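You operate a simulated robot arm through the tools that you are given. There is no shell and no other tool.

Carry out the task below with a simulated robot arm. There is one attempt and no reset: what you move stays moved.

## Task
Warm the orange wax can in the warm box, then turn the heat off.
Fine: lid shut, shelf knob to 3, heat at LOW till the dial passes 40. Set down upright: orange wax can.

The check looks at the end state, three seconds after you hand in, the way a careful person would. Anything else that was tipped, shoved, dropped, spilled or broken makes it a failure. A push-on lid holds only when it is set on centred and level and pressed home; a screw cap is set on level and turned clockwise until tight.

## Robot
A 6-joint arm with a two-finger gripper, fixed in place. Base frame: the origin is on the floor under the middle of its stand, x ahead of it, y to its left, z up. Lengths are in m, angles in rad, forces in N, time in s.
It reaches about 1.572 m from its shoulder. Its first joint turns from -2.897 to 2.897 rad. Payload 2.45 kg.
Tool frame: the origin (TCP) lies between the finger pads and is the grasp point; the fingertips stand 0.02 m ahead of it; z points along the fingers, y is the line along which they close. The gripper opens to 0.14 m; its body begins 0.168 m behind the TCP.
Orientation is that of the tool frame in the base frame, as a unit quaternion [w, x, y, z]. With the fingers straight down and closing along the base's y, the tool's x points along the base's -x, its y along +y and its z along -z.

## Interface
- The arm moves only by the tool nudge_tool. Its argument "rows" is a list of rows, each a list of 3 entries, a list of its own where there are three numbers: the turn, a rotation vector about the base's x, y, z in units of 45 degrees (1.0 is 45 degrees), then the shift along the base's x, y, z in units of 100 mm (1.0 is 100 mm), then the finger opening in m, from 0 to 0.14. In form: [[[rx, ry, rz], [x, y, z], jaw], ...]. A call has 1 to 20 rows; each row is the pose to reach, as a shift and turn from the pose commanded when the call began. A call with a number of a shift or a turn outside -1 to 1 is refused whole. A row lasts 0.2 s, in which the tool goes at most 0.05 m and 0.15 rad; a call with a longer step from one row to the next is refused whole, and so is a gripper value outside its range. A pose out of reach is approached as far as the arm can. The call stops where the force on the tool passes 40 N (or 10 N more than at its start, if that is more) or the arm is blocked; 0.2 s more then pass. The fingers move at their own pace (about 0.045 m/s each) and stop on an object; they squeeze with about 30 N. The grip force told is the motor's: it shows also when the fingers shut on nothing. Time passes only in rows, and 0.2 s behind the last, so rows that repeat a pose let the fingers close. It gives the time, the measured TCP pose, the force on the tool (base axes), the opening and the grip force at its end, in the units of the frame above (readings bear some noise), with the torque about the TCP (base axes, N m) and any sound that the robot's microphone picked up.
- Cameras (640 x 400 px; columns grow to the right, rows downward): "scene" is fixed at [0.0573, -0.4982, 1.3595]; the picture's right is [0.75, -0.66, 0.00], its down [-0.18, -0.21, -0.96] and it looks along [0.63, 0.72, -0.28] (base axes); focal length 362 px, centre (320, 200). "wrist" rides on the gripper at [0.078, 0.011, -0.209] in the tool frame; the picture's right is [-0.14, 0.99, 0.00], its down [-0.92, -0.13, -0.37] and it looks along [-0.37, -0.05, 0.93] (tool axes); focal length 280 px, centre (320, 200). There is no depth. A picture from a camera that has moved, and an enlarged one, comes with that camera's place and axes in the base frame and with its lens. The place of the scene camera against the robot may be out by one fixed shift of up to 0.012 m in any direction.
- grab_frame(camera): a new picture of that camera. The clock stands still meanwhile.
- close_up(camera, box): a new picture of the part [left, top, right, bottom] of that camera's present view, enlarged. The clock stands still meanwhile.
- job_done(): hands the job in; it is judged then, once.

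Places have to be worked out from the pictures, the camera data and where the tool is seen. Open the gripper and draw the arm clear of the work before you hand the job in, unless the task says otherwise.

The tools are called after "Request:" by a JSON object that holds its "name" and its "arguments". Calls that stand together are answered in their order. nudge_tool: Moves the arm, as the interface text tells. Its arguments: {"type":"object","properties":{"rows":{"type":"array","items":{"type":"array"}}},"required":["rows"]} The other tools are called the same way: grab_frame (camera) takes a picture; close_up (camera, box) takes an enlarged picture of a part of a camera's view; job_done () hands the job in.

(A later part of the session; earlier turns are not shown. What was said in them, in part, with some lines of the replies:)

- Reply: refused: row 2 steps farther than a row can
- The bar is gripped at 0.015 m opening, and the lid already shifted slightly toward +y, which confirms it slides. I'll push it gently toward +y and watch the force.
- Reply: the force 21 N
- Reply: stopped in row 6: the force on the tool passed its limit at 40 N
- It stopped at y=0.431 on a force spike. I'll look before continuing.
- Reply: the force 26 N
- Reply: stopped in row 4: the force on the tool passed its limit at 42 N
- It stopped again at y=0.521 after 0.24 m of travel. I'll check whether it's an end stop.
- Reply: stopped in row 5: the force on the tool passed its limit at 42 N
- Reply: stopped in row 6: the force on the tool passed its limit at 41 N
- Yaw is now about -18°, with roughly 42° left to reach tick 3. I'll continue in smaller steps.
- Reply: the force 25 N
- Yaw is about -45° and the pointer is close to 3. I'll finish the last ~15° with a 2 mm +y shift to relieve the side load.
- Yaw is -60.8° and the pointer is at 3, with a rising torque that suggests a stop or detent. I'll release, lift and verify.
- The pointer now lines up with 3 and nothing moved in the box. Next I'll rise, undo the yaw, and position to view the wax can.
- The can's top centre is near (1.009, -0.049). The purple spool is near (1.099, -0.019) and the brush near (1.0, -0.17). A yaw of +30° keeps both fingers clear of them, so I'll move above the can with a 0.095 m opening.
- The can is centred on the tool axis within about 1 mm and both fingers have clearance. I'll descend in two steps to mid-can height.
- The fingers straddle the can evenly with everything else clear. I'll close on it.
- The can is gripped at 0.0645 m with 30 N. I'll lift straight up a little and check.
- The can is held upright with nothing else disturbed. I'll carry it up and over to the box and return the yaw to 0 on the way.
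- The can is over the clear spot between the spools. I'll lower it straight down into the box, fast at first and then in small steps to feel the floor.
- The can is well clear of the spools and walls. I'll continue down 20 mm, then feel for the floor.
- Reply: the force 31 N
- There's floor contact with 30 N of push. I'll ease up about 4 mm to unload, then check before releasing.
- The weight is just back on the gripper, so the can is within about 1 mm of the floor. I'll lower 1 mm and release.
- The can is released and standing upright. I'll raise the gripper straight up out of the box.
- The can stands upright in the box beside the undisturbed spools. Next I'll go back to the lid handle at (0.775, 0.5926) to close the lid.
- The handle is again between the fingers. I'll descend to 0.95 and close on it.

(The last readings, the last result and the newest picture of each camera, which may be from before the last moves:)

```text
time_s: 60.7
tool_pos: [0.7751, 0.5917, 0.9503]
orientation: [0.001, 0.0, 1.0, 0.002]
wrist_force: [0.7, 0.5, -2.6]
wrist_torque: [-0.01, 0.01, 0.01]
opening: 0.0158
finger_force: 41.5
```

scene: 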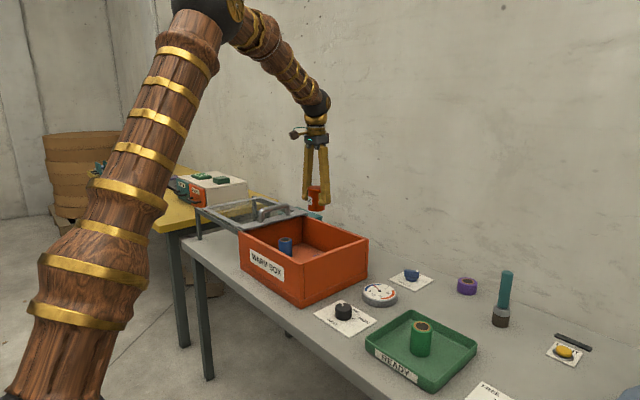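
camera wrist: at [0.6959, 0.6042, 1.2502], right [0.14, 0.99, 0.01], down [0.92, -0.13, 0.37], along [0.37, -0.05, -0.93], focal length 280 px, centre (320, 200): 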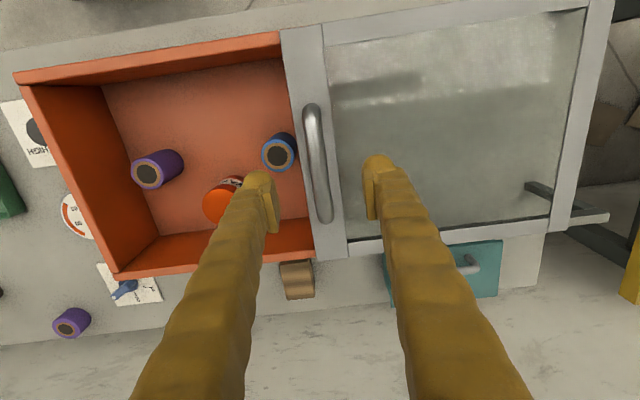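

Gripped. I'll now pull the lid toward -y in gentle steps, watching the side forces.

Request:
{"name": "nudge_tool", "arguments": {"rows": [[[0, 0, 0], [0, -0.15, 0], 0.0], [[0, 0, 0], [0, -0.3, 0], 0.0], [[0, 0, 0], [0, -0.45, 0], 0.0], [[0, 0, 0], [0, -0.6, 0], 0.0]]}}

Request:
{"name": "nudge_tool", "arguments": {"rows": [[[0, 0, 0], [0, -0.12, 0], 0.0], [[0, 0, 0], [0, -0.24, 0], 0.0], [[0, 0, 0], [0, -0.36, 0], 0.0], [[0, 0, 0], [0, -0.48, 0], 0.0], [[0, 0, 0], [0, -0.6, 0], 0.0]]}}

```text
time_s: 61.7
tool_pos: [0.7752, 0.5331, 0.9504]
orientation: [0.002, 0.0, 1.0, 0.003]
wrist_force: [11.8, 0.1, 5.4]
wrist_torque: [-0.04, 0.27, 0.02]
opening: 0.0157
finger_force: 41.2
```

```text
time_s: 62.9
tool_pos: [0.7757, 0.4734, 0.9507]
orientation: [0.001, 0.0, 1.0, 0.003]
wrist_force: [17.7, -1.1, 10.1]
wrist_torque: [-0.02, 0.28, 0.02]
opening: 0.0155
finger_force: 40.9
```

The lid is sliding well. I'll correct +1 mm in x and slightly up to reduce side load, and continue.

Request:
{"name": "nudge_tool", "arguments": {"rows": [[[0, 0, 0], [0.008, -0.12, 0.005], 0.0], [[0, 0, 0], [0.01, -0.24, 0.006], 0.0], [[0, 0, 0], [0.012, -0.36, 0.007], 0.0], [[0, 0, 0], [0.014, -0.48, 0.008], 0.0], [[0, 0, 0], [0.016, -0.6, 0.008], 0.0]]}}

Request:
{"name": "nudge_tool", "arguments": {"rows": [[[0, 0, 0], [0.002, -0.12, 0], 0.0], [[0, 0, 0], [0.003, -0.24, 0], 0.0], [[0, 0, 0], [0.004, -0.36, 0], 0.0], [[0, 0, 0], [0.005, -0.48, 0], 0.0], [[0, 0, 0], [0.006, -0.6, 0], 0.0]]}}

```text
time_s: 64.1
tool_pos: [0.7755, 0.4135, 0.9492]
orientation: [0.0, 0.0, 1.0, 0.001]
wrist_force: [-19.5, -0.9, -14.4]
wrist_torque: [-0.01, 0.43, -0.07]
opening: 0.0156
finger_force: 41.9
```

```text
time_s: 64.7
tool_pos: [0.775, 0.3965, 0.9506]
orientation: [0.0, 0.0, 1.0, 0.001]
wrist_force: [0.8, 0.1, -2.8]
wrist_torque: [-0.05, 0.29, -0.05]
opening: 0.0155
finger_force: 41.8
stopped in row 2: the force on the tool passed its limit at 41 N (the readings are from after the stop); the commanded pose is now the measured one
```

The side load reset to near zero at y=0.397. I'll continue pulling straight.

Request:
{"name": "nudge_tool", "arguments": {"rows": [[[0, 0, 0], [0, -0.12, 0], 0.0], [[0, 0, 0], [0, -0.24, 0], 0.0], [[0, 0, 0], [0, -0.36, 0], 0.0], [[0, 0, 0], [0, -0.48, 0], 0.0]]}}

Request:
{"name": "nudge_tool", "arguments": {"rows": [[[0, 0, 0], [0, -0.12, 0], 0.0], [[0, 0, 0], [0, -0.24, 0], 0.0], [[0, 0, 0], [0, -0.36, 0], 0.0], [[0, 0, 0], [0, -0.48, 0], 0.0]]}}

```text
time_s: 65.7
tool_pos: [0.7755, 0.3473, 0.9501]
orientation: [-0.001, 0.0, 1.0, 0.001]
wrist_force: [-7.0, -0.8, -7.7]
wrist_torque: [-0.01, 0.09, -0.06]
opening: 0.0157
finger_force: 42.0
```

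```text
time_s: 66.7
tool_pos: [0.7748, 0.2996, 0.9497]
orientation: [-0.001, 0.0, 1.0, 0.001]
wrist_force: [-6.9, -1.6, -9.9]
wrist_torque: [-0.02, 0.2, 0.0]
opening: 0.0154
finger_force: 42.0
```

The handle is at y≈0.30. I'll pull the last part slowly until it meets the stop.

Request:
{"name": "nudge_tool", "arguments": {"rows": [[[0, 0, 0], [0, -0.05, 0], 0.0], [[0, 0, 0], [0, -0.1, 0], 0.0], [[0, 0, 0], [0, -0.15, 0], 0.0], [[0, 0, 0], [0, -0.2, 0], 0.0], [[0, 0, 0], [0, -0.24, 0], 0.0], [[0, 0, 0], [0, -0.28, 0], 0.0]]}}

Request:
{"name": "close_up", "arguments": {"camera": "scene", "box": [220, 180, 390, 310]}}

Request:
{"name": "grab_frame", "arguments": {"camera": "wrist"}}

```text
time_s: 68.0
tool_pos: [0.7753, 0.2776, 0.9504]
orientation: [0.0, -0.002, 1.0, 0.004]
wrist_force: [2.3, 7.3, -4.5]
wrist_torque: [0.05, -0.19, -0.12]
opening: 0.0156
finger_force: 41.7
stopped in row 6: the force on the tool passed its limit at 50 N (the readings are from after the stop); the commanded pose is now the measured one
```

```text
3.08 times, centred on (305, 245) of scene
camera zoom: at [0.0573, -0.4982, 1.3595], right [0.75, -0.66, 0.0], down [-0.18, -0.21, -0.96], along [0.63, 0.72, -0.28], focal length 1114 px, centre (366, 62)
```

zoom: 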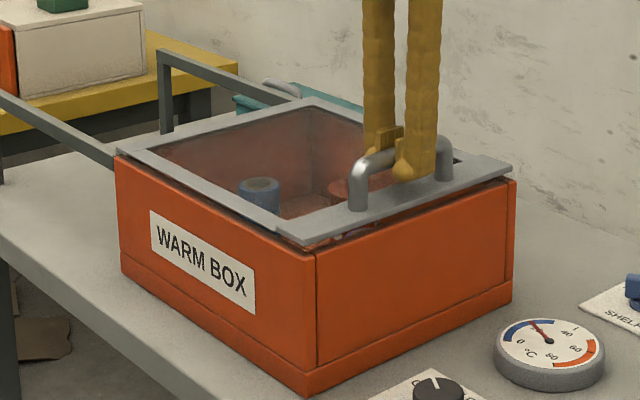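

```text
taken
camera wrist: at [0.6973, 0.2874, 1.1608], right [0.14, 0.99, 0.01], down [0.92, -0.13, 0.37], along [0.37, -0.04, -0.93], focal length 280 px, centre (320, 200)
```

wrist: 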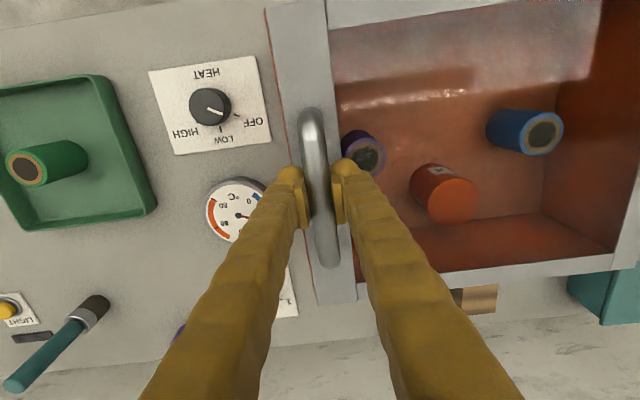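

The lid is at or near its stop at y=0.2776. I'll compare with the starting state and give one more small pull to be sure it's fully home.

Request:
{"name": "nudge_tool", "arguments": {"rows": [[[0, 0, 0], [0, -0.02, 0], 0.0], [[0, 0, 0], [0, -0.04, 0], 0.0], [[0, 0, 0], [0, -0.05, 0], 0.0]]}}

Request:
{"name": "close_up", "arguments": {"camera": "scene", "box": [280, 200, 390, 290]}}

Request:
{"name": "close_up", "arguments": {"camera": "wrist", "box": [240, 0, 360, 320]}}

```text
time_s: 68.5
tool_pos: [0.7752, 0.2776, 0.95]
orientation: [0.001, 0.0, 1.0, 0.006]
wrist_force: [2.1, 5.8, -4.7]
wrist_torque: [0.05, -0.13, -0.18]
opening: 0.0158
finger_force: 41.7
stopped in row 2: the force on the tool passed its limit at 46 N (the readings are from after the stop); the commanded pose is now the measured one
```

```text
4.44 times, centred on (335, 245) of scene
camera zoom: at [0.0573, -0.4982, 1.3595], right [0.75, -0.66, 0.0], down [-0.18, -0.21, -0.96], along [0.63, 0.72, -0.28], focal length 1610 px, centre (253, 0)
```

zoom: 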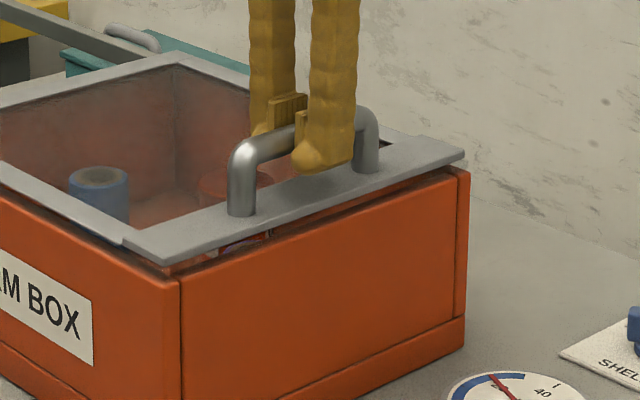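

```text
1.25 times, centred on (300, 160) of wrist
camera zoom: at [0.6972, 0.2868, 1.1608], right [0.14, 0.99, 0.01], down [0.92, -0.13, 0.37], along [0.37, -0.04, -0.93], focal length 350 px, centre (345, 250)
```

zoom: 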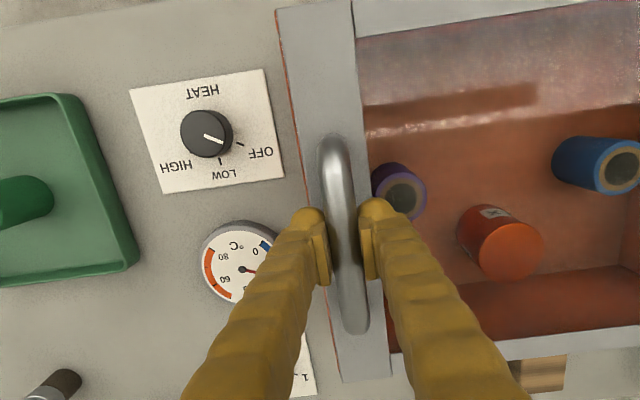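

The lid position matches the original shut view and it's against a hard stop. I'll release and lift clear.

Request:
{"name": "nudge_tool", "arguments": {"rows": [[[0, 0, 0], [0, 0, 0], 0.03], [[0, 0, 0], [0, 0, 0], 0.06], [[0, 0, 0], [0, 0, 0], 0.06], [[0, 0, 0], [0, 0, 0.3], 0.06], [[0, 0, 0], [0, 0, 0.7], 0.06], [[0, 0, 0], [0, 0, 1], 0.06]]}}

Request:
{"name": "close_up", "arguments": {"camera": "scene", "box": [280, 200, 390, 290]}}

Request:
{"name": "grab_frame", "arguments": {"camera": "wrist"}}

```text
time_s: 69.9
tool_pos: [0.7757, 0.2765, 1.0492]
orientation: [-0.001, -0.001, 1.0, 0.005]
wrist_force: [0.1, -0.6, -0.1]
wrist_torque: [0.02, 0.03, -0.03]
opening: 0.0604
finger_force: 0.0
```

```text
4.44 times, centred on (335, 245) of scene
camera zoom: at [0.0573, -0.4982, 1.3595], right [0.75, -0.66, 0.0], down [-0.18, -0.21, -0.96], along [0.63, 0.72, -0.28], focal length 1610 px, centre (253, 0)
```

zoom: 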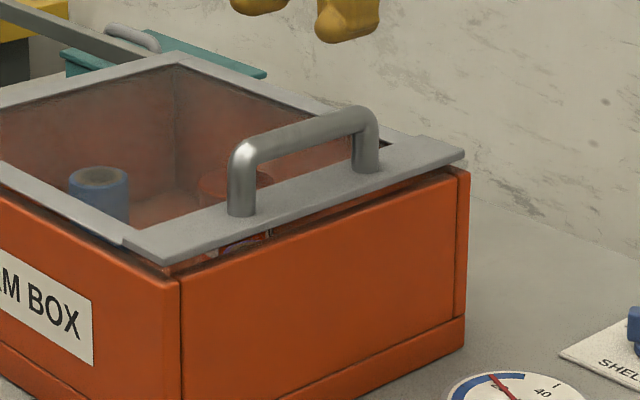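

```text
taken
camera wrist: at [0.6975, 0.2865, 1.2603], right [0.14, 0.99, 0.01], down [0.92, -0.13, 0.37], along [0.37, -0.04, -0.93], focal length 280 px, centre (320, 200)
```

wrist: 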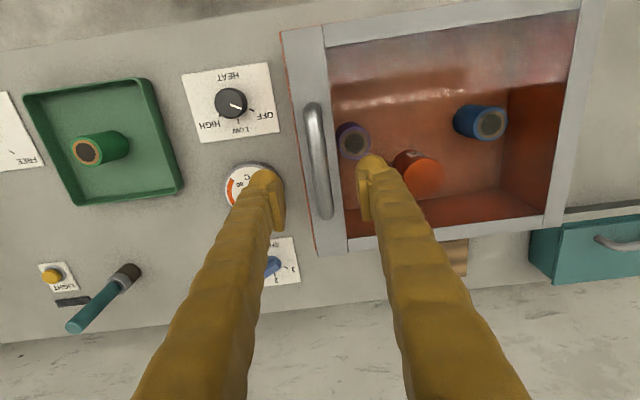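

The lid is shut. Now I'll move over the HEAT knob, near (0.70, 0.145), for a close look.

Request:
{"name": "nudge_tool", "arguments": {"rows": [[[0, 0, 0], [-0.3, -0.3, 0], 0.07], [[0, 0, 0], [-0.6, -0.6, 0], 0.07], [[0, 0, 0], [-0.9, -0.95, 0], 0.07], [[0, 0, 0], [-1, -1, 0], 0.07]]}}

Request:
{"name": "nudge_tool", "arguments": {"rows": [[[0, 0, 0], [-0.2, -0.3, -0.2], 0.07], [[0, 0, 0], [-0.2, -0.3, -0.5], 0.07]]}}

Request:
{"name": "grab_frame", "arguments": {"camera": "wrist"}}

Request:
{"name": "close_up", "arguments": {"camera": "wrist", "box": [260, 110, 400, 220]}}

Request:
{"name": "close_up", "arguments": {"camera": "scene", "box": [305, 275, 415, 345]}}

```text
time_s: 70.9
tool_pos: [0.6755, 0.177, 1.0502]
orientation: [-0.001, -0.001, 1.0, 0.005]
wrist_force: [0.0, 0.3, -0.3]
wrist_torque: [0.01, -0.02, 0.0]
opening: 0.0696
finger_force: 0.0
```

```text
time_s: 71.5
tool_pos: [0.6556, 0.1466, 1.0007]
orientation: [0.0, -0.001, 1.0, 0.006]
wrist_force: [0.7, 0.0, 0.6]
wrist_torque: [0.01, -0.01, -0.03]
opening: 0.0702
finger_force: 0.2
```

```text
taken
camera wrist: at [0.5774, 0.1563, 1.2111], right [0.14, 0.99, 0.01], down [0.92, -0.13, 0.37], along [0.37, -0.04, -0.93], focal length 280 px, centre (320, 200)
```

wrist: 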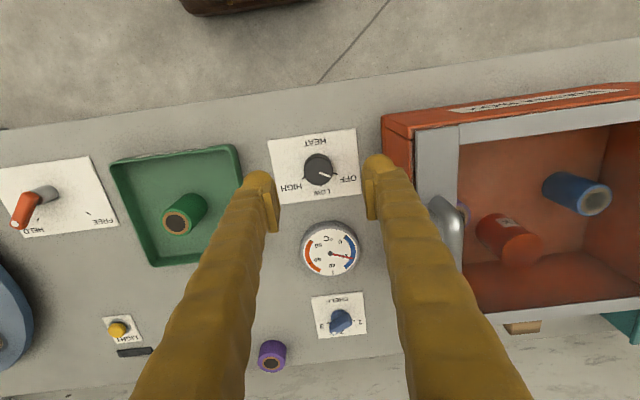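

```text
3.64 times, centred on (330, 165) of wrist
camera zoom: at [0.5774, 0.1563, 1.2111], right [0.14, 0.99, 0.01], down [0.92, -0.13, 0.37], along [0.37, -0.04, -0.93], focal length 1020 px, centre (284, 327)
```

zoom: 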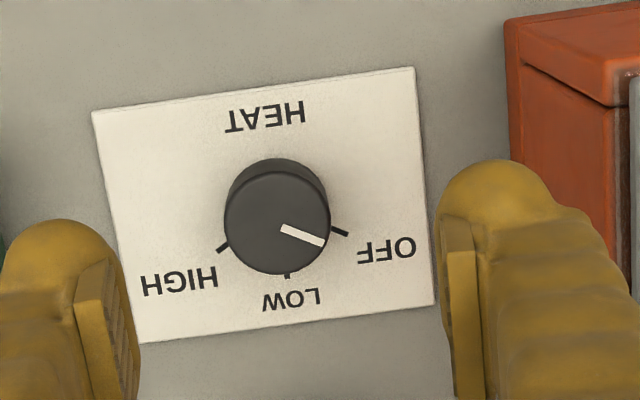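

```text
5.71 times, centred on (360, 310) of scene
camera zoom: at [0.0573, -0.4982, 1.3595], right [0.75, -0.66, 0.0], down [-0.18, -0.21, -0.96], along [0.63, 0.72, -0.28], focal length 2070 px, centre (91, -429)
```

zoom: 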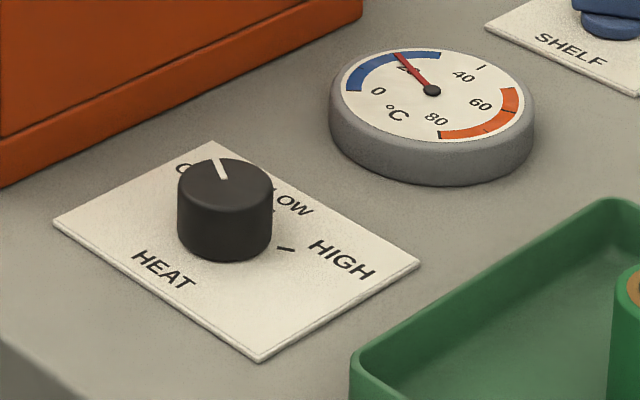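

The knob centre is about (0.700, 0.141) with a diameter of about 0.045. The ticks are OFF ≈ 58°, LOW ≈ -2° and HIGH ≈ -61°, so LOW is 60° clockwise from OFF. I'll go above it with a yaw of +30°.

Request:
{"name": "nudge_tool", "arguments": {"rows": [[[-0.01, 0, 0.167], [0.15, -0.02, -0.3], 0.075], [[-0.015, 0, 0.334], [0.3, -0.04, -0.6], 0.075], [[-0.015, 0, 0.5], [0.44, -0.05, -0.9], 0.075], [[-0.015, 0, 0.667], [0.44, -0.05, -1], 0.075], [[-0.015, 0, 0.667], [0.44, -0.05, -1], 0.075]]}}

Request:
{"name": "close_up", "arguments": {"camera": "wrist", "box": [240, 100, 400, 230]}}

Request:
{"name": "grab_frame", "arguments": {"camera": "scene"}}

```text
time_s: 72.7
tool_pos: [0.7004, 0.1422, 0.8994]
orientation: [-0.001, -0.261, 0.965, 0.0]
wrist_force: [-0.6, -0.6, 0.5]
wrist_torque: [0.03, 0.01, -0.03]
opening: 0.075
finger_force: 0.0
```

```text
3.08 times, centred on (320, 165) of wrist
camera zoom: at [0.6273, 0.1131, 1.1104], right [-0.38, 0.93, 0.0], down [0.86, 0.35, 0.37], along [0.34, 0.14, -0.93], focal length 863 px, centre (320, 308)
```

zoom: 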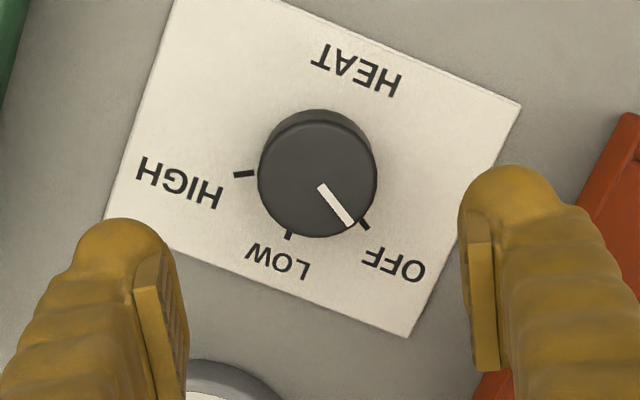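

```text
taken
```

scene: 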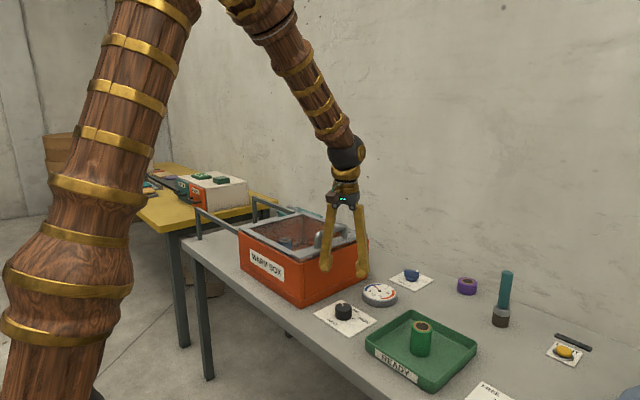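

The knob is centred within about 2 mm. I'll descend around it in two stages.

Request:
{"name": "nudge_tool", "arguments": {"rows": [[[0, 0, 0], [-0.005, -0.008, -0.4], 0.075], [[0, 0, 0], [-0.01, -0.015, -0.75], 0.075], [[0, 0, 0], [-0.01, -0.015, -0.9], 0.075]]}}

Request:
{"name": "close_up", "arguments": {"camera": "wrist", "box": [240, 100, 400, 230]}}

Request:
{"name": "close_up", "arguments": {"camera": "scene", "box": [300, 240, 420, 340]}}

```text
time_s: 73.5
tool_pos: [0.7, 0.1398, 0.8101]
orientation: [-0.001, -0.26, 0.966, 0.0]
wrist_force: [0.2, -0.2, -0.8]
wrist_torque: [-0.03, -0.02, 0.02]
opening: 0.0748
finger_force: 0.0
```

```text
3.08 times, centred on (320, 165) of wrist
camera zoom: at [0.6263, 0.1121, 1.0204], right [-0.38, 0.93, 0.0], down [0.86, 0.35, 0.37], along [0.34, 0.14, -0.93], focal length 863 px, centre (320, 308)
```

zoom: 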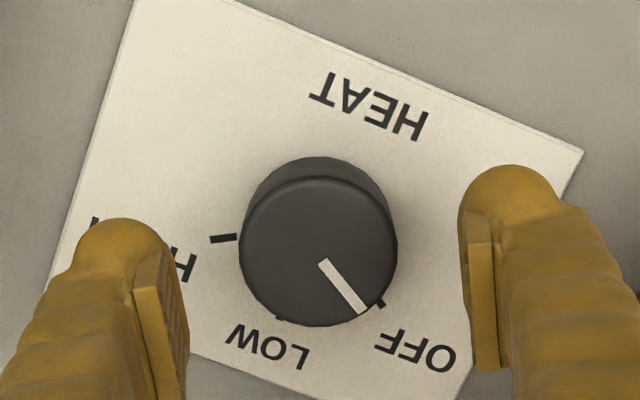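

```text
4.00 times, centred on (360, 290) of scene
camera zoom: at [0.0573, -0.4982, 1.3595], right [0.75, -0.66, 0.0], down [-0.18, -0.21, -0.96], along [0.63, 0.72, -0.28], focal length 1449 px, centre (160, -160)
```

zoom: 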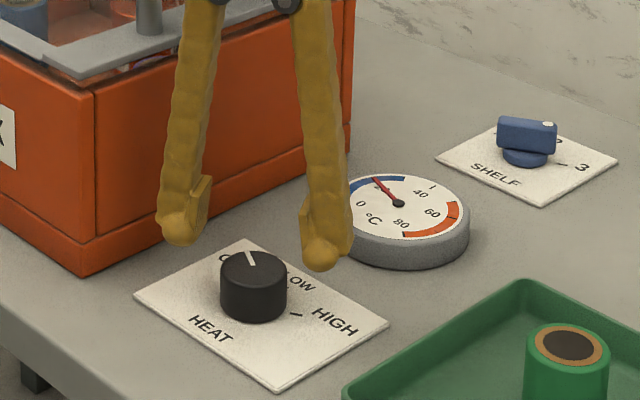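

It's centred within about 1 mm. I'll descend to z≈0.774 and close on the knob.

Request:
{"name": "nudge_tool", "arguments": {"rows": [[[0, 0, 0], [0, 0, -0.15], 0.075], [[0, 0, 0], [0, 0, -0.28], 0.075], [[0, 0, 0], [0, 0, -0.36], 0.075], [[0, 0, 0], [0, 0, -0.36], 0.06]]}}

Request:
{"name": "nudge_tool", "arguments": {"rows": [[[0, 0, 0], [0, 0, 0], 0.04], [[0, 0, 0], [0, 0, 0], 0.02], [[0, 0, 0], [0, 0, 0], 0.02], [[0, 0, 0], [0, 0, 0], 0.02]]}}

Request:
{"name": "close_up", "arguments": {"camera": "scene", "box": [300, 240, 420, 340]}}

Request:
{"name": "grab_frame", "arguments": {"camera": "wrist"}}

```text
time_s: 74.5
tool_pos: [0.6989, 0.1412, 0.7746]
orientation: [-0.001, -0.259, 0.966, -0.001]
wrist_force: [-0.5, 0.5, -0.5]
wrist_torque: [0.01, -0.02, -0.01]
opening: 0.0602
finger_force: 0.0
```

```text
time_s: 75.5
tool_pos: [0.6993, 0.1399, 0.7748]
orientation: [0.0, -0.259, 0.966, -0.001]
wrist_force: [12.7, -25.5, -4.7]
wrist_torque: [-0.25, -0.09, -0.01]
opening: 0.0467
finger_force: 44.9
```

```text
4.00 times, centred on (360, 290) of scene
camera zoom: at [0.0573, -0.4982, 1.3595], right [0.75, -0.66, 0.0], down [-0.18, -0.21, -0.96], along [0.63, 0.72, -0.28], focal length 1449 px, centre (160, -160)
```

zoom: 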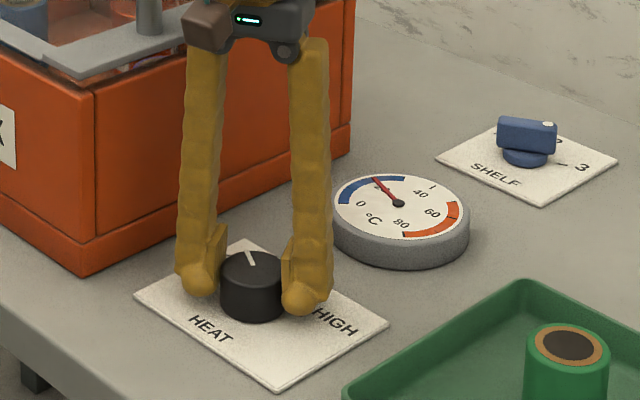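

```text
taken
camera wrist: at [0.6265, 0.1116, 0.9847], right [-0.38, 0.93, 0.0], down [0.86, 0.35, 0.37], along [0.34, 0.14, -0.93], focal length 280 px, centre (320, 200)
```

wrist: 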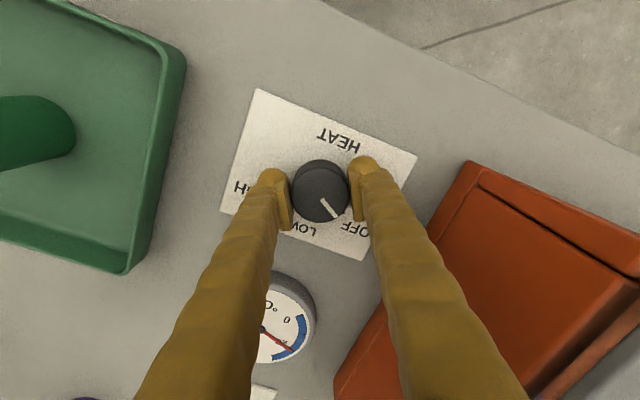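

The knob is gripped at 0.0467 m, with about 28 N of off-centre load. I'll shift roughly 1.5 mm to relieve it, then turn clockwise 60° toward LOW while watching the pointer.

Request:
{"name": "nudge_tool", "arguments": {"rows": [[[0, 0, 0], [0.008, -0.014, 0.002], 0.02], [[0, 0, 0], [0.008, -0.014, 0.002], 0.02]]}}

Request:
{"name": "nudge_tool", "arguments": {"rows": [[[0, 0, -0.12], [0, 0, 0], 0.02], [[0, 0, -0.24], [0, 0, 0], 0.02], [[0, 0, -0.36], [0, 0, 0], 0.02], [[0, 0, -0.48], [0, 0, 0], 0.02]]}}

Request:
{"name": "close_up", "arguments": {"camera": "wrist", "box": [240, 120, 400, 290]}}

```text
time_s: 76.1
tool_pos: [0.6994, 0.1388, 0.7732]
orientation: [0.0, -0.26, 0.966, -0.001]
wrist_force: [0.7, 6.5, -6.7]
wrist_torque: [0.09, -0.01, -0.02]
opening: 0.0467
finger_force: 44.9
```

```text
time_s: 77.1
tool_pos: [0.6997, 0.1403, 0.7732]
orientation: [-0.001, -0.094, 0.996, 0.0]
wrist_force: [-2.7, 2.8, 0.7]
wrist_torque: [-0.03, 0.02, -0.04]
opening: 0.0466
finger_force: 44.8
stopped in row 4: the force on the tool passed its limit at 42 N (the readings are from after the stop); the commanded pose is now the measured one
```

```text
2.35 times, centred on (320, 205) of wrist
camera zoom: at [0.6209, 0.1376, 0.9848], right [-0.05, 1.0, 0.0], down [0.93, 0.05, 0.37], along [0.37, 0.02, -0.93], focal length 660 px, centre (320, 188)
```

zoom: 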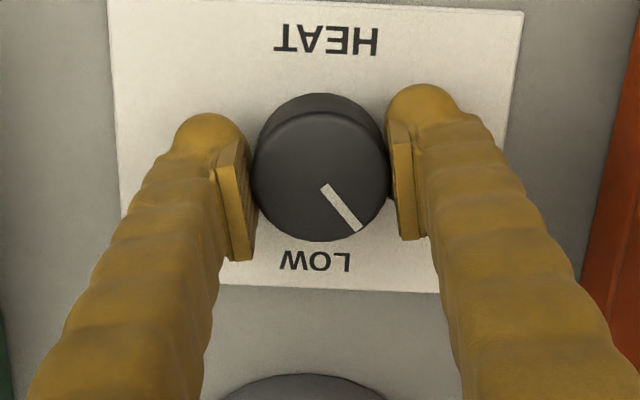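

The knob turns with the fingers and yaw is about 11°, leaving roughly 41° to go. I'll continue in steps.

Request:
{"name": "nudge_tool", "arguments": {"rows": [[[0, 0, -0.11], [0, 0, 0], 0.02], [[0, 0, -0.22], [0, 0, 0], 0.02], [[0, 0, -0.33], [0, 0, 0], 0.02], [[0, 0, -0.44], [0, 0, 0], 0.02]]}}

Request:
{"name": "close_up", "arguments": {"camera": "wrist", "box": [240, 120, 400, 290]}}

```text
time_s: 78.1
tool_pos: [0.6997, 0.1402, 0.7739]
orientation: [-0.001, 0.08, 0.997, 0.0]
wrist_force: [-3.5, 19.9, -4.4]
wrist_torque: [0.21, 0.02, 0.04]
opening: 0.0468
finger_force: 45.2
```

```text
2.35 times, centred on (320, 205) of wrist
camera zoom: at [0.6243, 0.1646, 0.9848], right [0.29, 0.96, 0.0], down [0.89, -0.27, 0.37], along [0.35, -0.11, -0.93], focal length 660 px, centre (320, 188)
```

zoom: 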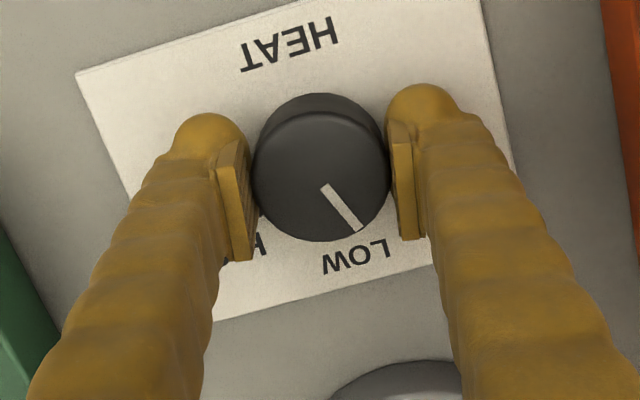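

Yaw is -9°, so about 20° remains. I'll shift +1 mm in y and finish the turn to LOW.

Request:
{"name": "nudge_tool", "arguments": {"rows": [[[0, 0, 0], [0, 0.01, 0], 0.02], [[0, 0, -0.11], [0, 0.01, 0], 0.02], [[0, 0, -0.22], [0, 0.01, 0], 0.02], [[0, 0, -0.33], [0, 0.01, 0], 0.02], [[0, 0, -0.45], [0, 0.01, 0], 0.02]]}}

Request:
{"name": "close_up", "arguments": {"camera": "wrist", "box": [240, 120, 400, 290]}}

Request:
{"name": "close_up", "arguments": {"camera": "scene", "box": [300, 240, 420, 340]}}

```text
time_s: 79.3
tool_pos: [0.7004, 0.1412, 0.7735]
orientation: [0.0, 0.255, 0.967, 0.0]
wrist_force: [6.5, -5.0, -13.1]
wrist_torque: [-0.05, -0.14, 0.0]
opening: 0.047
finger_force: 45.6
```

```text
2.35 times, centred on (320, 205) of wrist
camera zoom: at [0.6371, 0.1895, 0.9849], right [0.61, 0.79, 0.0], down [0.74, -0.56, 0.37], along [0.29, -0.22, -0.93], focal length 660 px, centre (320, 188)
```

zoom: 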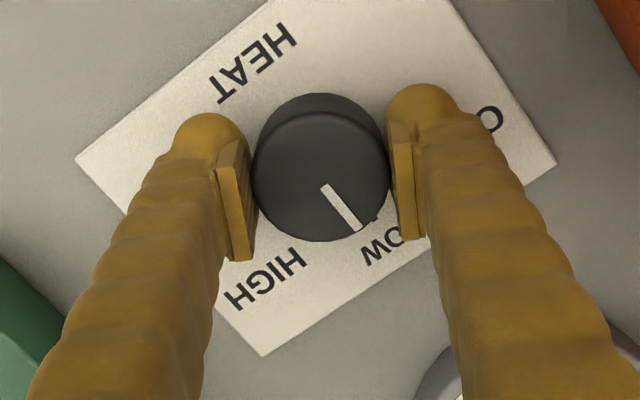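

```text
4.00 times, centred on (360, 290) of scene
camera zoom: at [0.0573, -0.4982, 1.3595], right [0.75, -0.66, 0.0], down [-0.18, -0.21, -0.96], along [0.63, 0.72, -0.28], focal length 1449 px, centre (160, -160)
```

zoom: 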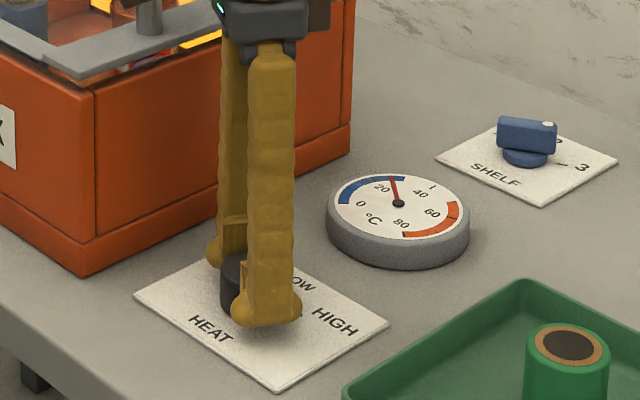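

The heat is on: the box glows, the pointer is on LOW, and the dial needle has begun to rise. I'll hold the knob here and wait in short intervals, checking the dial.

Request:
{"name": "nudge_tool", "arguments": {"rows": [[[0, 0, 0], [-0.002, 0.002, 0.005], 0.02], [[0, 0, 0], [-0.002, 0.002, 0.005], 0.02], [[0, 0, 0], [-0.002, 0.002, 0.005], 0.02], [[0, 0, 0], [-0.002, 0.002, 0.005], 0.02], [[0, 0, 0], [-0.002, 0.002, 0.005], 0.02]]}}

Request:
{"name": "close_up", "arguments": {"camera": "scene", "box": [350, 270, 410, 315]}}

```text
time_s: 80.4
tool_pos: [0.6993, 0.1407, 0.7741]
orientation: [-0.001, 0.254, 0.967, 0.0]
wrist_force: [1.1, -1.3, -4.1]
wrist_torque: [-0.12, -0.08, 0.03]
opening: 0.0465
finger_force: 44.9
stopped in row 5: the force on the tool passed its limit at 40 N (the readings are from after the stop); the commanded pose is now the measured one
```

```text
8.89 times, centred on (380, 292) of scene
camera zoom: at [0.0573, -0.4982, 1.3595], right [0.75, -0.66, 0.0], down [-0.18, -0.21, -0.96], along [0.63, 0.72, -0.28], focal length 3219 px, centre (-213, -622)
```

zoom: 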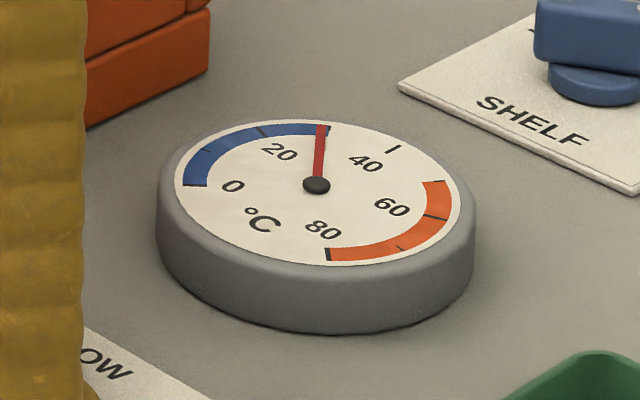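

The dial reads about 30 and climbs roughly 3° per second. I'll hold for another 2 seconds and check.

Request:
{"name": "nudge_tool", "arguments": {"rows": [[[0, 0, 0], [0, 0, 0], 0.02], [[0, 0, 0], [0, 0, 0], 0.02], [[0, 0, 0], [0, 0, 0], 0.02], [[0, 0, 0], [0, 0, 0], 0.02], [[0, 0, 0], [0, 0, 0], 0.02], [[0, 0, 0], [0, 0, 0], 0.02], [[0, 0, 0], [0, 0, 0], 0.02], [[0, 0, 0], [0, 0, 0], 0.02], [[0, 0, 0], [0, 0, 0], 0.02]]}}

Request:
{"name": "close_up", "arguments": {"camera": "scene", "box": [350, 270, 410, 315]}}

```text
time_s: 82.4
tool_pos: [0.6982, 0.1412, 0.7747]
orientation: [-0.001, 0.254, 0.967, 0.0]
wrist_force: [7.1, -2.9, -12.4]
wrist_torque: [-0.01, -0.06, 0.0]
opening: 0.0468
finger_force: 45.0
```

```text
8.89 times, centred on (380, 292) of scene
camera zoom: at [0.0573, -0.4982, 1.3595], right [0.75, -0.66, 0.0], down [-0.18, -0.21, -0.96], along [0.63, 0.72, -0.28], focal length 3219 px, centre (-213, -622)
```

zoom: 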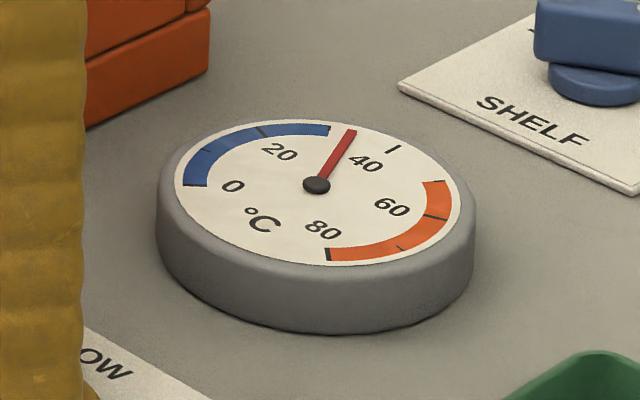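

The dial is at about 34. I'll hold 3 more seconds and check again.

Request:
{"name": "nudge_tool", "arguments": {"rows": [[[0, 0, 0], [0, 0, 0], 0.02], [[0, 0, 0], [0, 0, 0], 0.02], [[0, 0, 0], [0, 0, 0], 0.02], [[0, 0, 0], [0, 0, 0], 0.02], [[0, 0, 0], [0, 0, 0], 0.02], [[0, 0, 0], [0, 0, 0], 0.02], [[0, 0, 0], [0, 0, 0], 0.02], [[0, 0, 0], [0, 0, 0], 0.02], [[0, 0, 0], [0, 0, 0], 0.02], [[0, 0, 0], [0, 0, 0], 0.02], [[0, 0, 0], [0, 0, 0], 0.02], [[0, 0, 0], [0, 0, 0], 0.02], [[0, 0, 0], [0, 0, 0], 0.02]]}}

Request:
{"name": "close_up", "arguments": {"camera": "scene", "box": [350, 270, 410, 315]}}

```text
time_s: 85.2
tool_pos: [0.6989, 0.1419, 0.7741]
orientation: [-0.001, 0.254, 0.967, 0.0]
wrist_force: [1.8, 0.1, -4.4]
wrist_torque: [0.03, -0.02, 0.0]
opening: 0.0467
finger_force: 44.9
```

```text
8.89 times, centred on (380, 292) of scene
camera zoom: at [0.0573, -0.4982, 1.3595], right [0.75, -0.66, 0.0], down [-0.18, -0.21, -0.96], along [0.63, 0.72, -0.28], focal length 3219 px, centre (-213, -622)
```

zoom: 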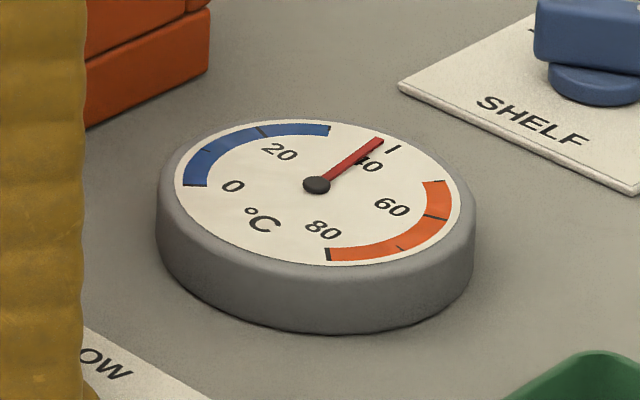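

The dial is at about 39. I'll hold 1.8 seconds more so that it clearly passes 40.

Request:
{"name": "nudge_tool", "arguments": {"rows": [[[0, 0, 0], [0, 0, 0], 0.02], [[0, 0, 0], [0, 0, 0], 0.02], [[0, 0, 0], [0, 0, 0], 0.02], [[0, 0, 0], [0, 0, 0], 0.02], [[0, 0, 0], [0, 0, 0], 0.02], [[0, 0, 0], [0, 0, 0], 0.02], [[0, 0, 0], [0, 0, 0], 0.02], [[0, 0, 0], [0, 0, 0], 0.02]]}}

Request:
{"name": "close_up", "arguments": {"camera": "scene", "box": [350, 270, 410, 315]}}

```text
time_s: 87.0
tool_pos: [0.6983, 0.1414, 0.7744]
orientation: [-0.001, 0.254, 0.967, 0.0]
wrist_force: [-0.4, 1.5, 0.4]
wrist_torque: [0.0, 0.01, 0.0]
opening: 0.0467
finger_force: 45.2
```

```text
8.89 times, centred on (380, 292) of scene
camera zoom: at [0.0573, -0.4982, 1.3595], right [0.75, -0.66, 0.0], down [-0.18, -0.21, -0.96], along [0.63, 0.72, -0.28], focal length 3219 px, centre (-213, -622)
```

zoom: 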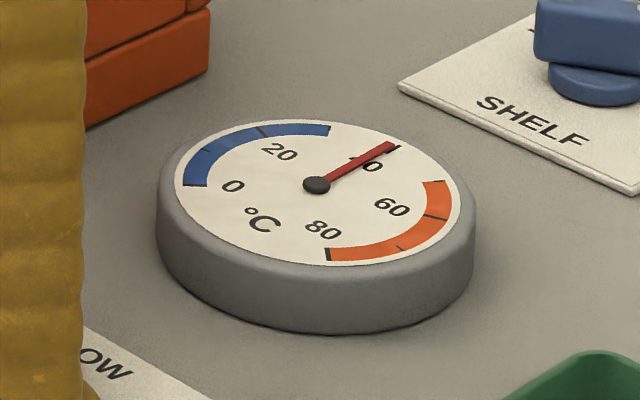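

The needle is right at the 40 tick. I'll hold 2.4 seconds more to pass it clearly.

Request:
{"name": "nudge_tool", "arguments": {"rows": [[[0, 0, 0], [0, 0, 0], 0.02], [[0, 0, 0], [0, 0, 0], 0.02], [[0, 0, 0], [0, 0, 0], 0.02], [[0, 0, 0], [0, 0, 0], 0.02], [[0, 0, 0], [0, 0, 0], 0.02], [[0, 0, 0], [0, 0, 0], 0.02], [[0, 0, 0], [0, 0, 0], 0.02], [[0, 0, 0], [0, 0, 0], 0.02], [[0, 0, 0], [0, 0, 0], 0.02], [[0, 0, 0], [0, 0, 0], 0.02], [[0, 0, 0], [0, 0, 0], 0.02]]}}

Request:
{"name": "close_up", "arguments": {"camera": "scene", "box": [350, 270, 410, 315]}}

```text
time_s: 89.4
tool_pos: [0.6987, 0.1406, 0.7744]
orientation: [-0.001, 0.253, 0.967, 0.0]
wrist_force: [0.5, 1.3, 0.5]
wrist_torque: [0.02, -0.03, 0.03]
opening: 0.0468
finger_force: 44.6
```

```text
8.89 times, centred on (380, 292) of scene
camera zoom: at [0.0573, -0.4982, 1.3595], right [0.75, -0.66, 0.0], down [-0.18, -0.21, -0.96], along [0.63, 0.72, -0.28], focal length 3219 px, centre (-213, -622)
```

zoom: 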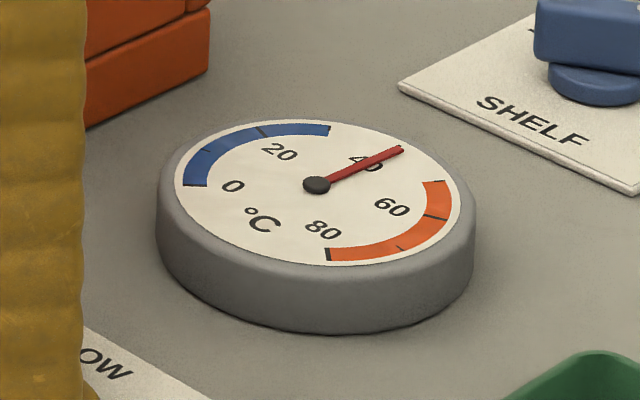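

The needle is slightly past 40. I'll hold another 2 seconds for a clear margin, still far below the red zone.

Request:
{"name": "nudge_tool", "arguments": {"rows": [[[0, 0, 0], [0, 0, 0], 0.02], [[0, 0, 0], [0, 0, 0], 0.02], [[0, 0, 0], [0, 0, 0], 0.02], [[0, 0, 0], [0, 0, 0], 0.02], [[0, 0, 0], [0, 0, 0], 0.02], [[0, 0, 0], [0, 0, 0], 0.02], [[0, 0, 0], [0, 0, 0], 0.02], [[0, 0, 0], [0, 0, 0], 0.02], [[0, 0, 0], [0, 0, 0], 0.02]]}}

Request:
{"name": "close_up", "arguments": {"camera": "scene", "box": [360, 275, 400, 305]}}

```text
time_s: 91.4
tool_pos: [0.7001, 0.1399, 0.7753]
orientation: [-0.001, 0.254, 0.967, 0.0]
wrist_force: [0.7, 2.5, 0.3]
wrist_torque: [0.03, -0.02, 0.04]
opening: 0.0468
finger_force: 44.7
```

```text
13.33 times, centred on (380, 290) of scene
camera zoom: at [0.0573, -0.4982, 1.3595], right [0.75, -0.66, 0.0], down [-0.18, -0.21, -0.96], along [0.63, 0.72, -0.28], focal length 4829 px, centre (-480, -1000)
```

zoom: 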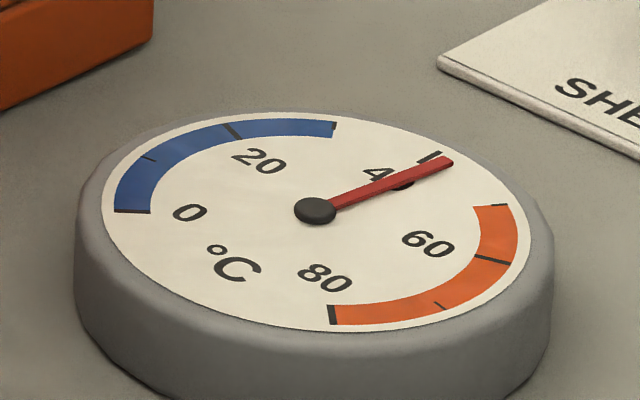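

The needle is clearly past the 40 mark. Now I'll turn the knob back counter-clockwise 60° to OFF.

Request:
{"name": "nudge_tool", "arguments": {"rows": [[[0, 0, 0.12], [0, 0, 0], 0.02], [[0, 0, 0.24], [0, 0, 0], 0.02], [[0, 0, 0.36], [0, 0, 0], 0.02], [[0, 0, 0.48], [0, 0, 0], 0.02]]}}

Request:
{"name": "nudge_tool", "arguments": {"rows": [[[0, 0, 0.12], [0, 0, 0], 0.02], [[0, 0, 0.24], [0, 0, 0], 0.02], [[0, 0, 0.36], [0, 0, 0], 0.02], [[0, 0, 0.44], [0, 0, 0], 0.02]]}}

```text
time_s: 92.4
tool_pos: [0.6989, 0.1414, 0.775]
orientation: [0.0, 0.068, 0.998, 0.0]
wrist_force: [2.8, -14.4, 4.4]
wrist_torque: [-0.14, -0.09, -0.02]
opening: 0.0468
finger_force: 44.7
```

```text
time_s: 93.4
tool_pos: [0.6995, 0.1403, 0.7749]
orientation: [-0.001, -0.105, 0.995, 0.001]
wrist_force: [2.4, -36.5, 8.3]
wrist_torque: [-0.43, 0.01, -0.05]
opening: 0.0467
finger_force: 44.9
```

Yaw is +12°. I'll shift 2 mm to -y to relieve the side load and finish the last ~19° to OFF.

Request:
{"name": "nudge_tool", "arguments": {"rows": [[[0, 0, 0], [0, -0.018, 0], 0.02], [[0, 0, 0.1], [0, -0.018, 0], 0.02], [[0, 0, 0.2], [0, -0.018, 0], 0.02], [[0, 0, 0.3], [0, -0.018, 0], 0.02], [[0, 0, 0.41], [0, -0.018, 0], 0.02], [[0, 0, 0.41], [0, -0.018, 0], 0.02]]}}

Request:
{"name": "close_up", "arguments": {"camera": "wrist", "box": [240, 120, 400, 290]}}

Request:
{"name": "close_up", "arguments": {"camera": "scene", "box": [300, 240, 420, 340]}}

```text
time_s: 94.8
tool_pos: [0.6989, 0.1395, 0.7736]
orientation: [-0.001, -0.263, 0.965, -0.001]
wrist_force: [-1.1, 32.9, 3.0]
wrist_torque: [0.44, -0.02, -0.59]
opening: 0.0466
finger_force: 44.9
```

```text
2.35 times, centred on (320, 205) of wrist
camera zoom: at [0.6266, 0.1107, 0.9851], right [-0.38, 0.92, 0.0], down [0.86, 0.36, 0.37], along [0.34, 0.14, -0.93], focal length 660 px, centre (320, 188)
```

zoom: 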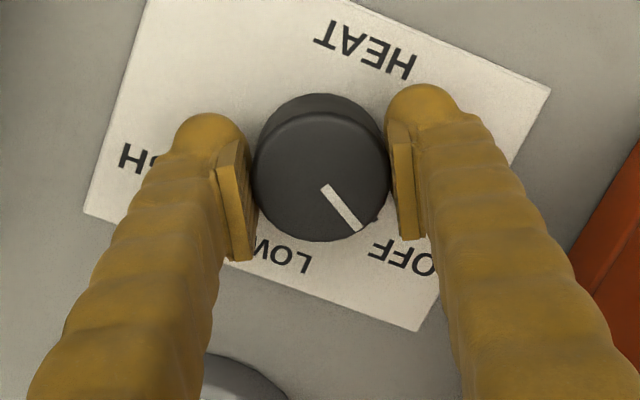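

```text
4.00 times, centred on (360, 290) of scene
camera zoom: at [0.0573, -0.4982, 1.3595], right [0.75, -0.66, 0.0], down [-0.18, -0.21, -0.96], along [0.63, 0.72, -0.28], focal length 1449 px, centre (160, -160)
```

zoom: 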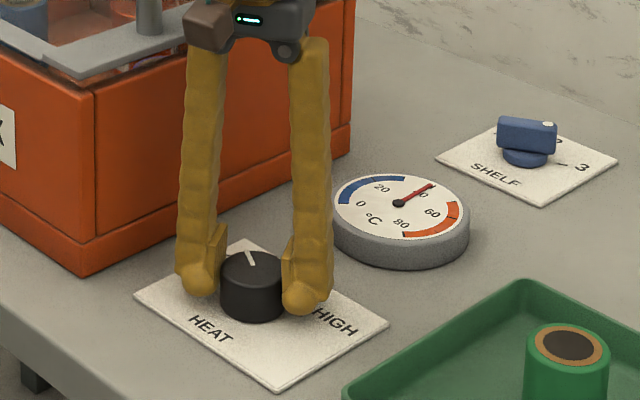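

The knob is back at OFF against its end stop, the glow is gone, and the dial is still near 42. I'll relieve the side load, release, and lift clear.

Request:
{"name": "nudge_tool", "arguments": {"rows": [[[0, 0, 0], [0, 0.015, 0], 0.02], [[0, 0, 0], [0, 0.015, 0], 0.06], [[0, 0, 0], [0, 0.015, 0], 0.075], [[0, 0, 0], [0, 0.015, 0], 0.075], [[0, 0, 0], [0, 0.015, 0.3], 0.075], [[0, 0, 0], [0, 0.015, 0.7], 0.075], [[0, 0, 0], [0, 0.015, 1], 0.075]]}}

Request:
{"name": "close_up", "arguments": {"camera": "wrist", "box": [240, 80, 400, 240]}}

Request:
{"name": "close_up", "arguments": {"camera": "scene", "box": [300, 240, 420, 340]}}

```text
time_s: 96.4
tool_pos: [0.6991, 0.1405, 0.8749]
orientation: [-0.002, -0.262, 0.965, 0.0]
wrist_force: [-0.3, -0.7, 0.6]
wrist_torque: [-0.02, 0.0, 0.06]
opening: 0.0751
finger_force: 0.1
```

```text
2.50 times, centred on (320, 160) of wrist
camera zoom: at [0.6266, 0.1123, 1.0853], right [-0.38, 0.92, 0.0], down [0.86, 0.36, 0.37], along [0.34, 0.14, -0.93], focal length 701 px, centre (320, 300)
```

zoom: 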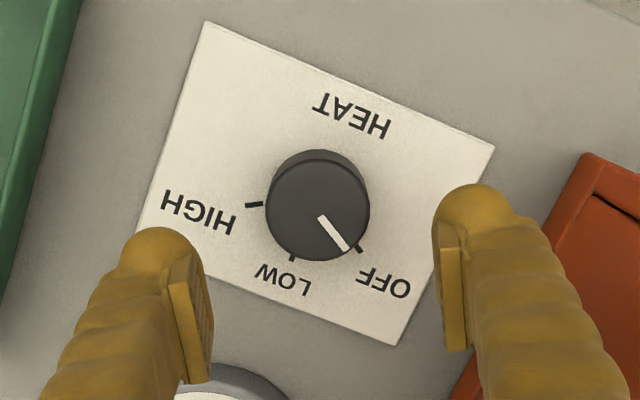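

```text
4.00 times, centred on (360, 290) of scene
camera zoom: at [0.0573, -0.4982, 1.3595], right [0.75, -0.66, 0.0], down [-0.18, -0.21, -0.96], along [0.63, 0.72, -0.28], focal length 1449 px, centre (160, -160)
```

zoom: 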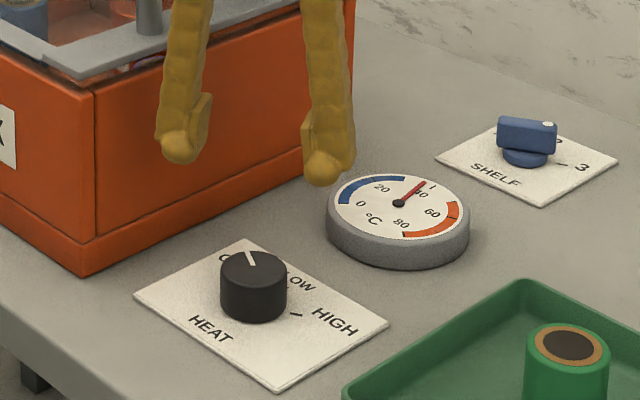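

HEAT is at OFF, SHELF is at 3, and the dial is now cooling. I'll raise the arm away and do a final check of the whole scene, including the can inside the box.

Request:
{"name": "nudge_tool", "arguments": {"rows": [[[0, 0, -0.15], [-0.1, 0, 0.4], 0.1], [[0, 0, -0.3], [-0.2, 0.2, 0.8], 0.12], [[0, 0, -0.45], [-0.3, 0.6, 1], 0.14], [[0, 0, -0.6], [-0.4, 1, 1], 0.14]]}}

Request:
{"name": "nudge_tool", "arguments": {"rows": [[[0, 0, -0.07], [-0.1, 0.2, 0.4], 0.14], [[0, 0, -0.07], [-0.2, 0.5, 0.8], 0.14], [[0, 0, -0.07], [-0.2, 0.9, 1], 0.14]]}}

Request:
{"name": "nudge_tool", "arguments": {"rows": [[[0, 0, 0], [0, 0.2, 0.4], 0.14], [[0, 0, 0], [0, 0.5, 0.8], 0.14], [[0, 0, 0], [0, 0.9, 1], 0.14]]}}

Request:
{"name": "grab_frame", "arguments": {"camera": "wrist"}}

Request:
{"name": "grab_frame", "arguments": {"camera": "scene"}}

```text
time_s: 97.4
tool_pos: [0.6579, 0.2418, 0.9751]
orientation: [-0.001, -0.028, 1.0, 0.0]
wrist_force: [-0.3, -0.8, -0.1]
wrist_torque: [0.01, 0.0, 0.02]
opening: 0.1401
finger_force: 0.1
```

```text
refused: row 2 steps farther than a row can; nothing moved
```

```text
time_s: 98.2
tool_pos: [0.6587, 0.3318, 1.076]
orientation: [-0.001, -0.029, 1.0, 0.0]
wrist_force: [-0.5, -0.6, -0.2]
wrist_torque: [-0.05, 0.02, -0.01]
opening: 0.1399
finger_force: 0.0
```

```text
taken
camera wrist: at [0.5804, 0.3388, 1.2871], right [0.08, 1.0, 0.0], down [0.93, -0.07, 0.37], along [0.37, -0.03, -0.93], focal length 280 px, centre (320, 200)
```

wrist: 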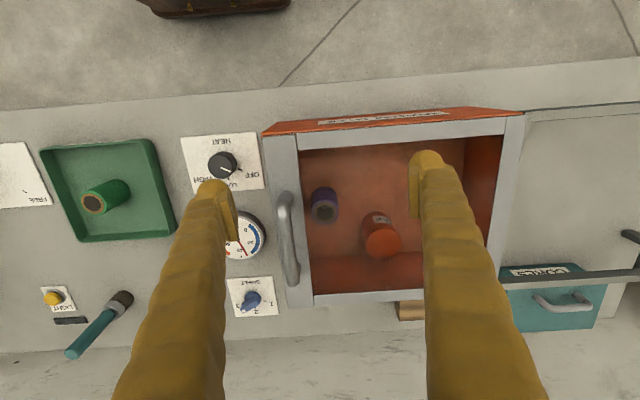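

```text
taken
```

scene: 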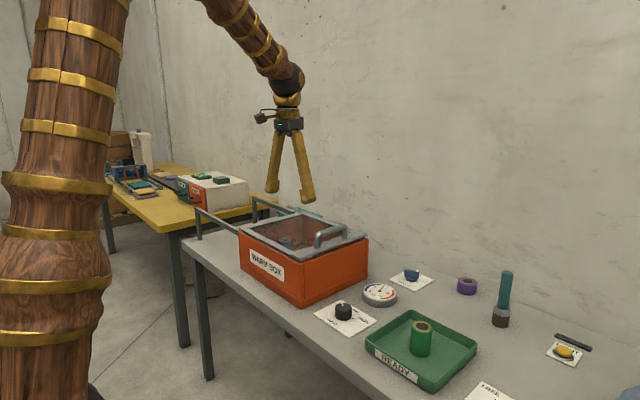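

Everything looks in place. I'll raise the arm further out of the way and zoom in on the lid, can and knobs for a last check.

Request:
{"name": "nudge_tool", "arguments": {"rows": [[[0, 0, 0], [-0.1, 0.1, 0.4], 0.14], [[0, 0, 0], [-0.2, 0.2, 0.8], 0.14], [[0, 0, 0], [-0.3, 0.3, 1], 0.14]]}}

Request:
{"name": "close_up", "arguments": {"camera": "scene", "box": [220, 190, 390, 310]}}

Request:
{"name": "close_up", "arguments": {"camera": "scene", "box": [300, 250, 460, 350]}}

Request:
{"name": "close_up", "arguments": {"camera": "wrist", "box": [200, 80, 440, 300]}}

```text
time_s: 99.0
tool_pos: [0.6293, 0.3581, 1.1744]
orientation: [-0.001, -0.03, 1.0, 0.0]
wrist_force: [0.0, 0.7, -0.5]
wrist_torque: [-0.01, 0.02, 0.01]
opening: 0.1402
finger_force: 0.0
```

```text
3.33 times, centred on (305, 250) of scene
camera zoom: at [0.0573, -0.4982, 1.3595], right [0.75, -0.66, 0.0], down [-0.18, -0.21, -0.96], along [0.63, 0.72, -0.28], focal length 1207 px, centre (370, 33)
```

zoom: 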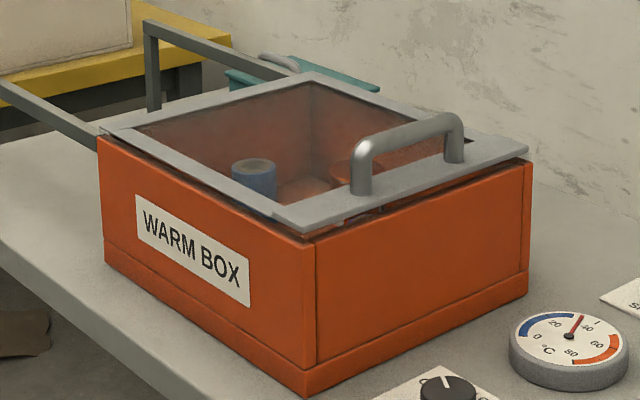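

```text
4.00 times, centred on (380, 300) of scene
camera zoom: at [0.0573, -0.4982, 1.3595], right [0.75, -0.66, 0.0], down [-0.18, -0.21, -0.96], along [0.63, 0.72, -0.28], focal length 1449 px, centre (80, -200)
```

zoom: 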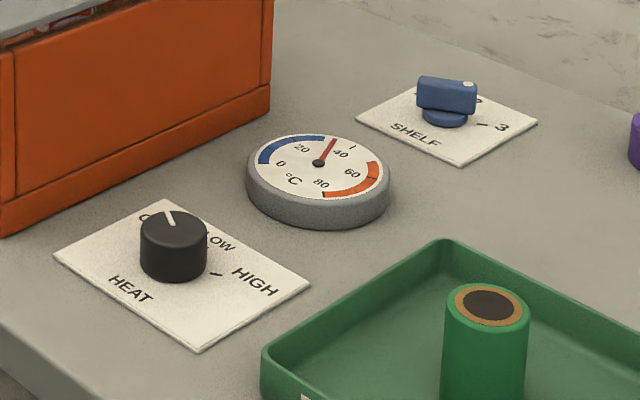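

```text
1.82 times, centred on (320, 190) of wrist
camera zoom: at [0.5508, 0.3669, 1.3858], right [0.08, 1.0, 0.0], down [0.93, -0.07, 0.37], along [0.37, -0.03, -0.93], focal length 510 px, centre (320, 218)
```

zoom: 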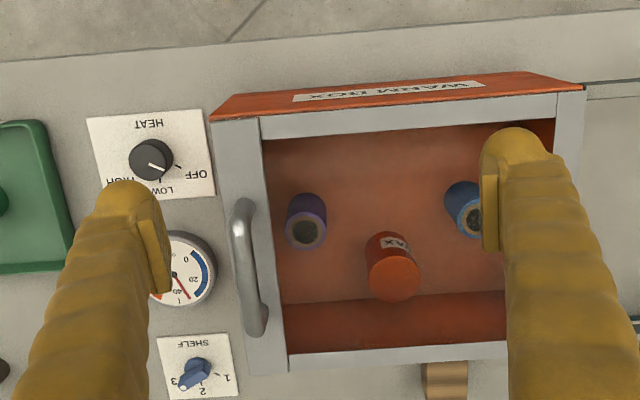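

All checks pass. The lid is shut, the wax can is upright inside the box, SHELF is at 3, HEAT is OFF after the dial passed 40, and nothing else was disturbed. The gripper is open and clear, so I'm handing in.

Request:
{"name": "job_done", "arguments": {}}

```text
The job is handed in.
```

The orange wax can has been warmed and the heat is off. I've handed the job in, but no result has come back yet.

- **Can:** I used the orange can labelled WAX, not the unlabelled orange piece on the turntable. It is standing upright on the box floor, between the purple and blue spools that were already there.
- **Lid:** It is slid shut against its stop, in the same position as at the start.
- **Shelf knob:** It is set to 3. Turning it didn't visibly move anything in the box.
- **Heat:** It ran at LOW until the needle was clearly past the 40 mark, at about 42 by my reading. Then I turned it to OFF and the dial started to fall.

The task didn't say to take the can out afterwards, so I left it in the box. I saw nothing else moved in the final pictures. The gripper is open and clear above the box.
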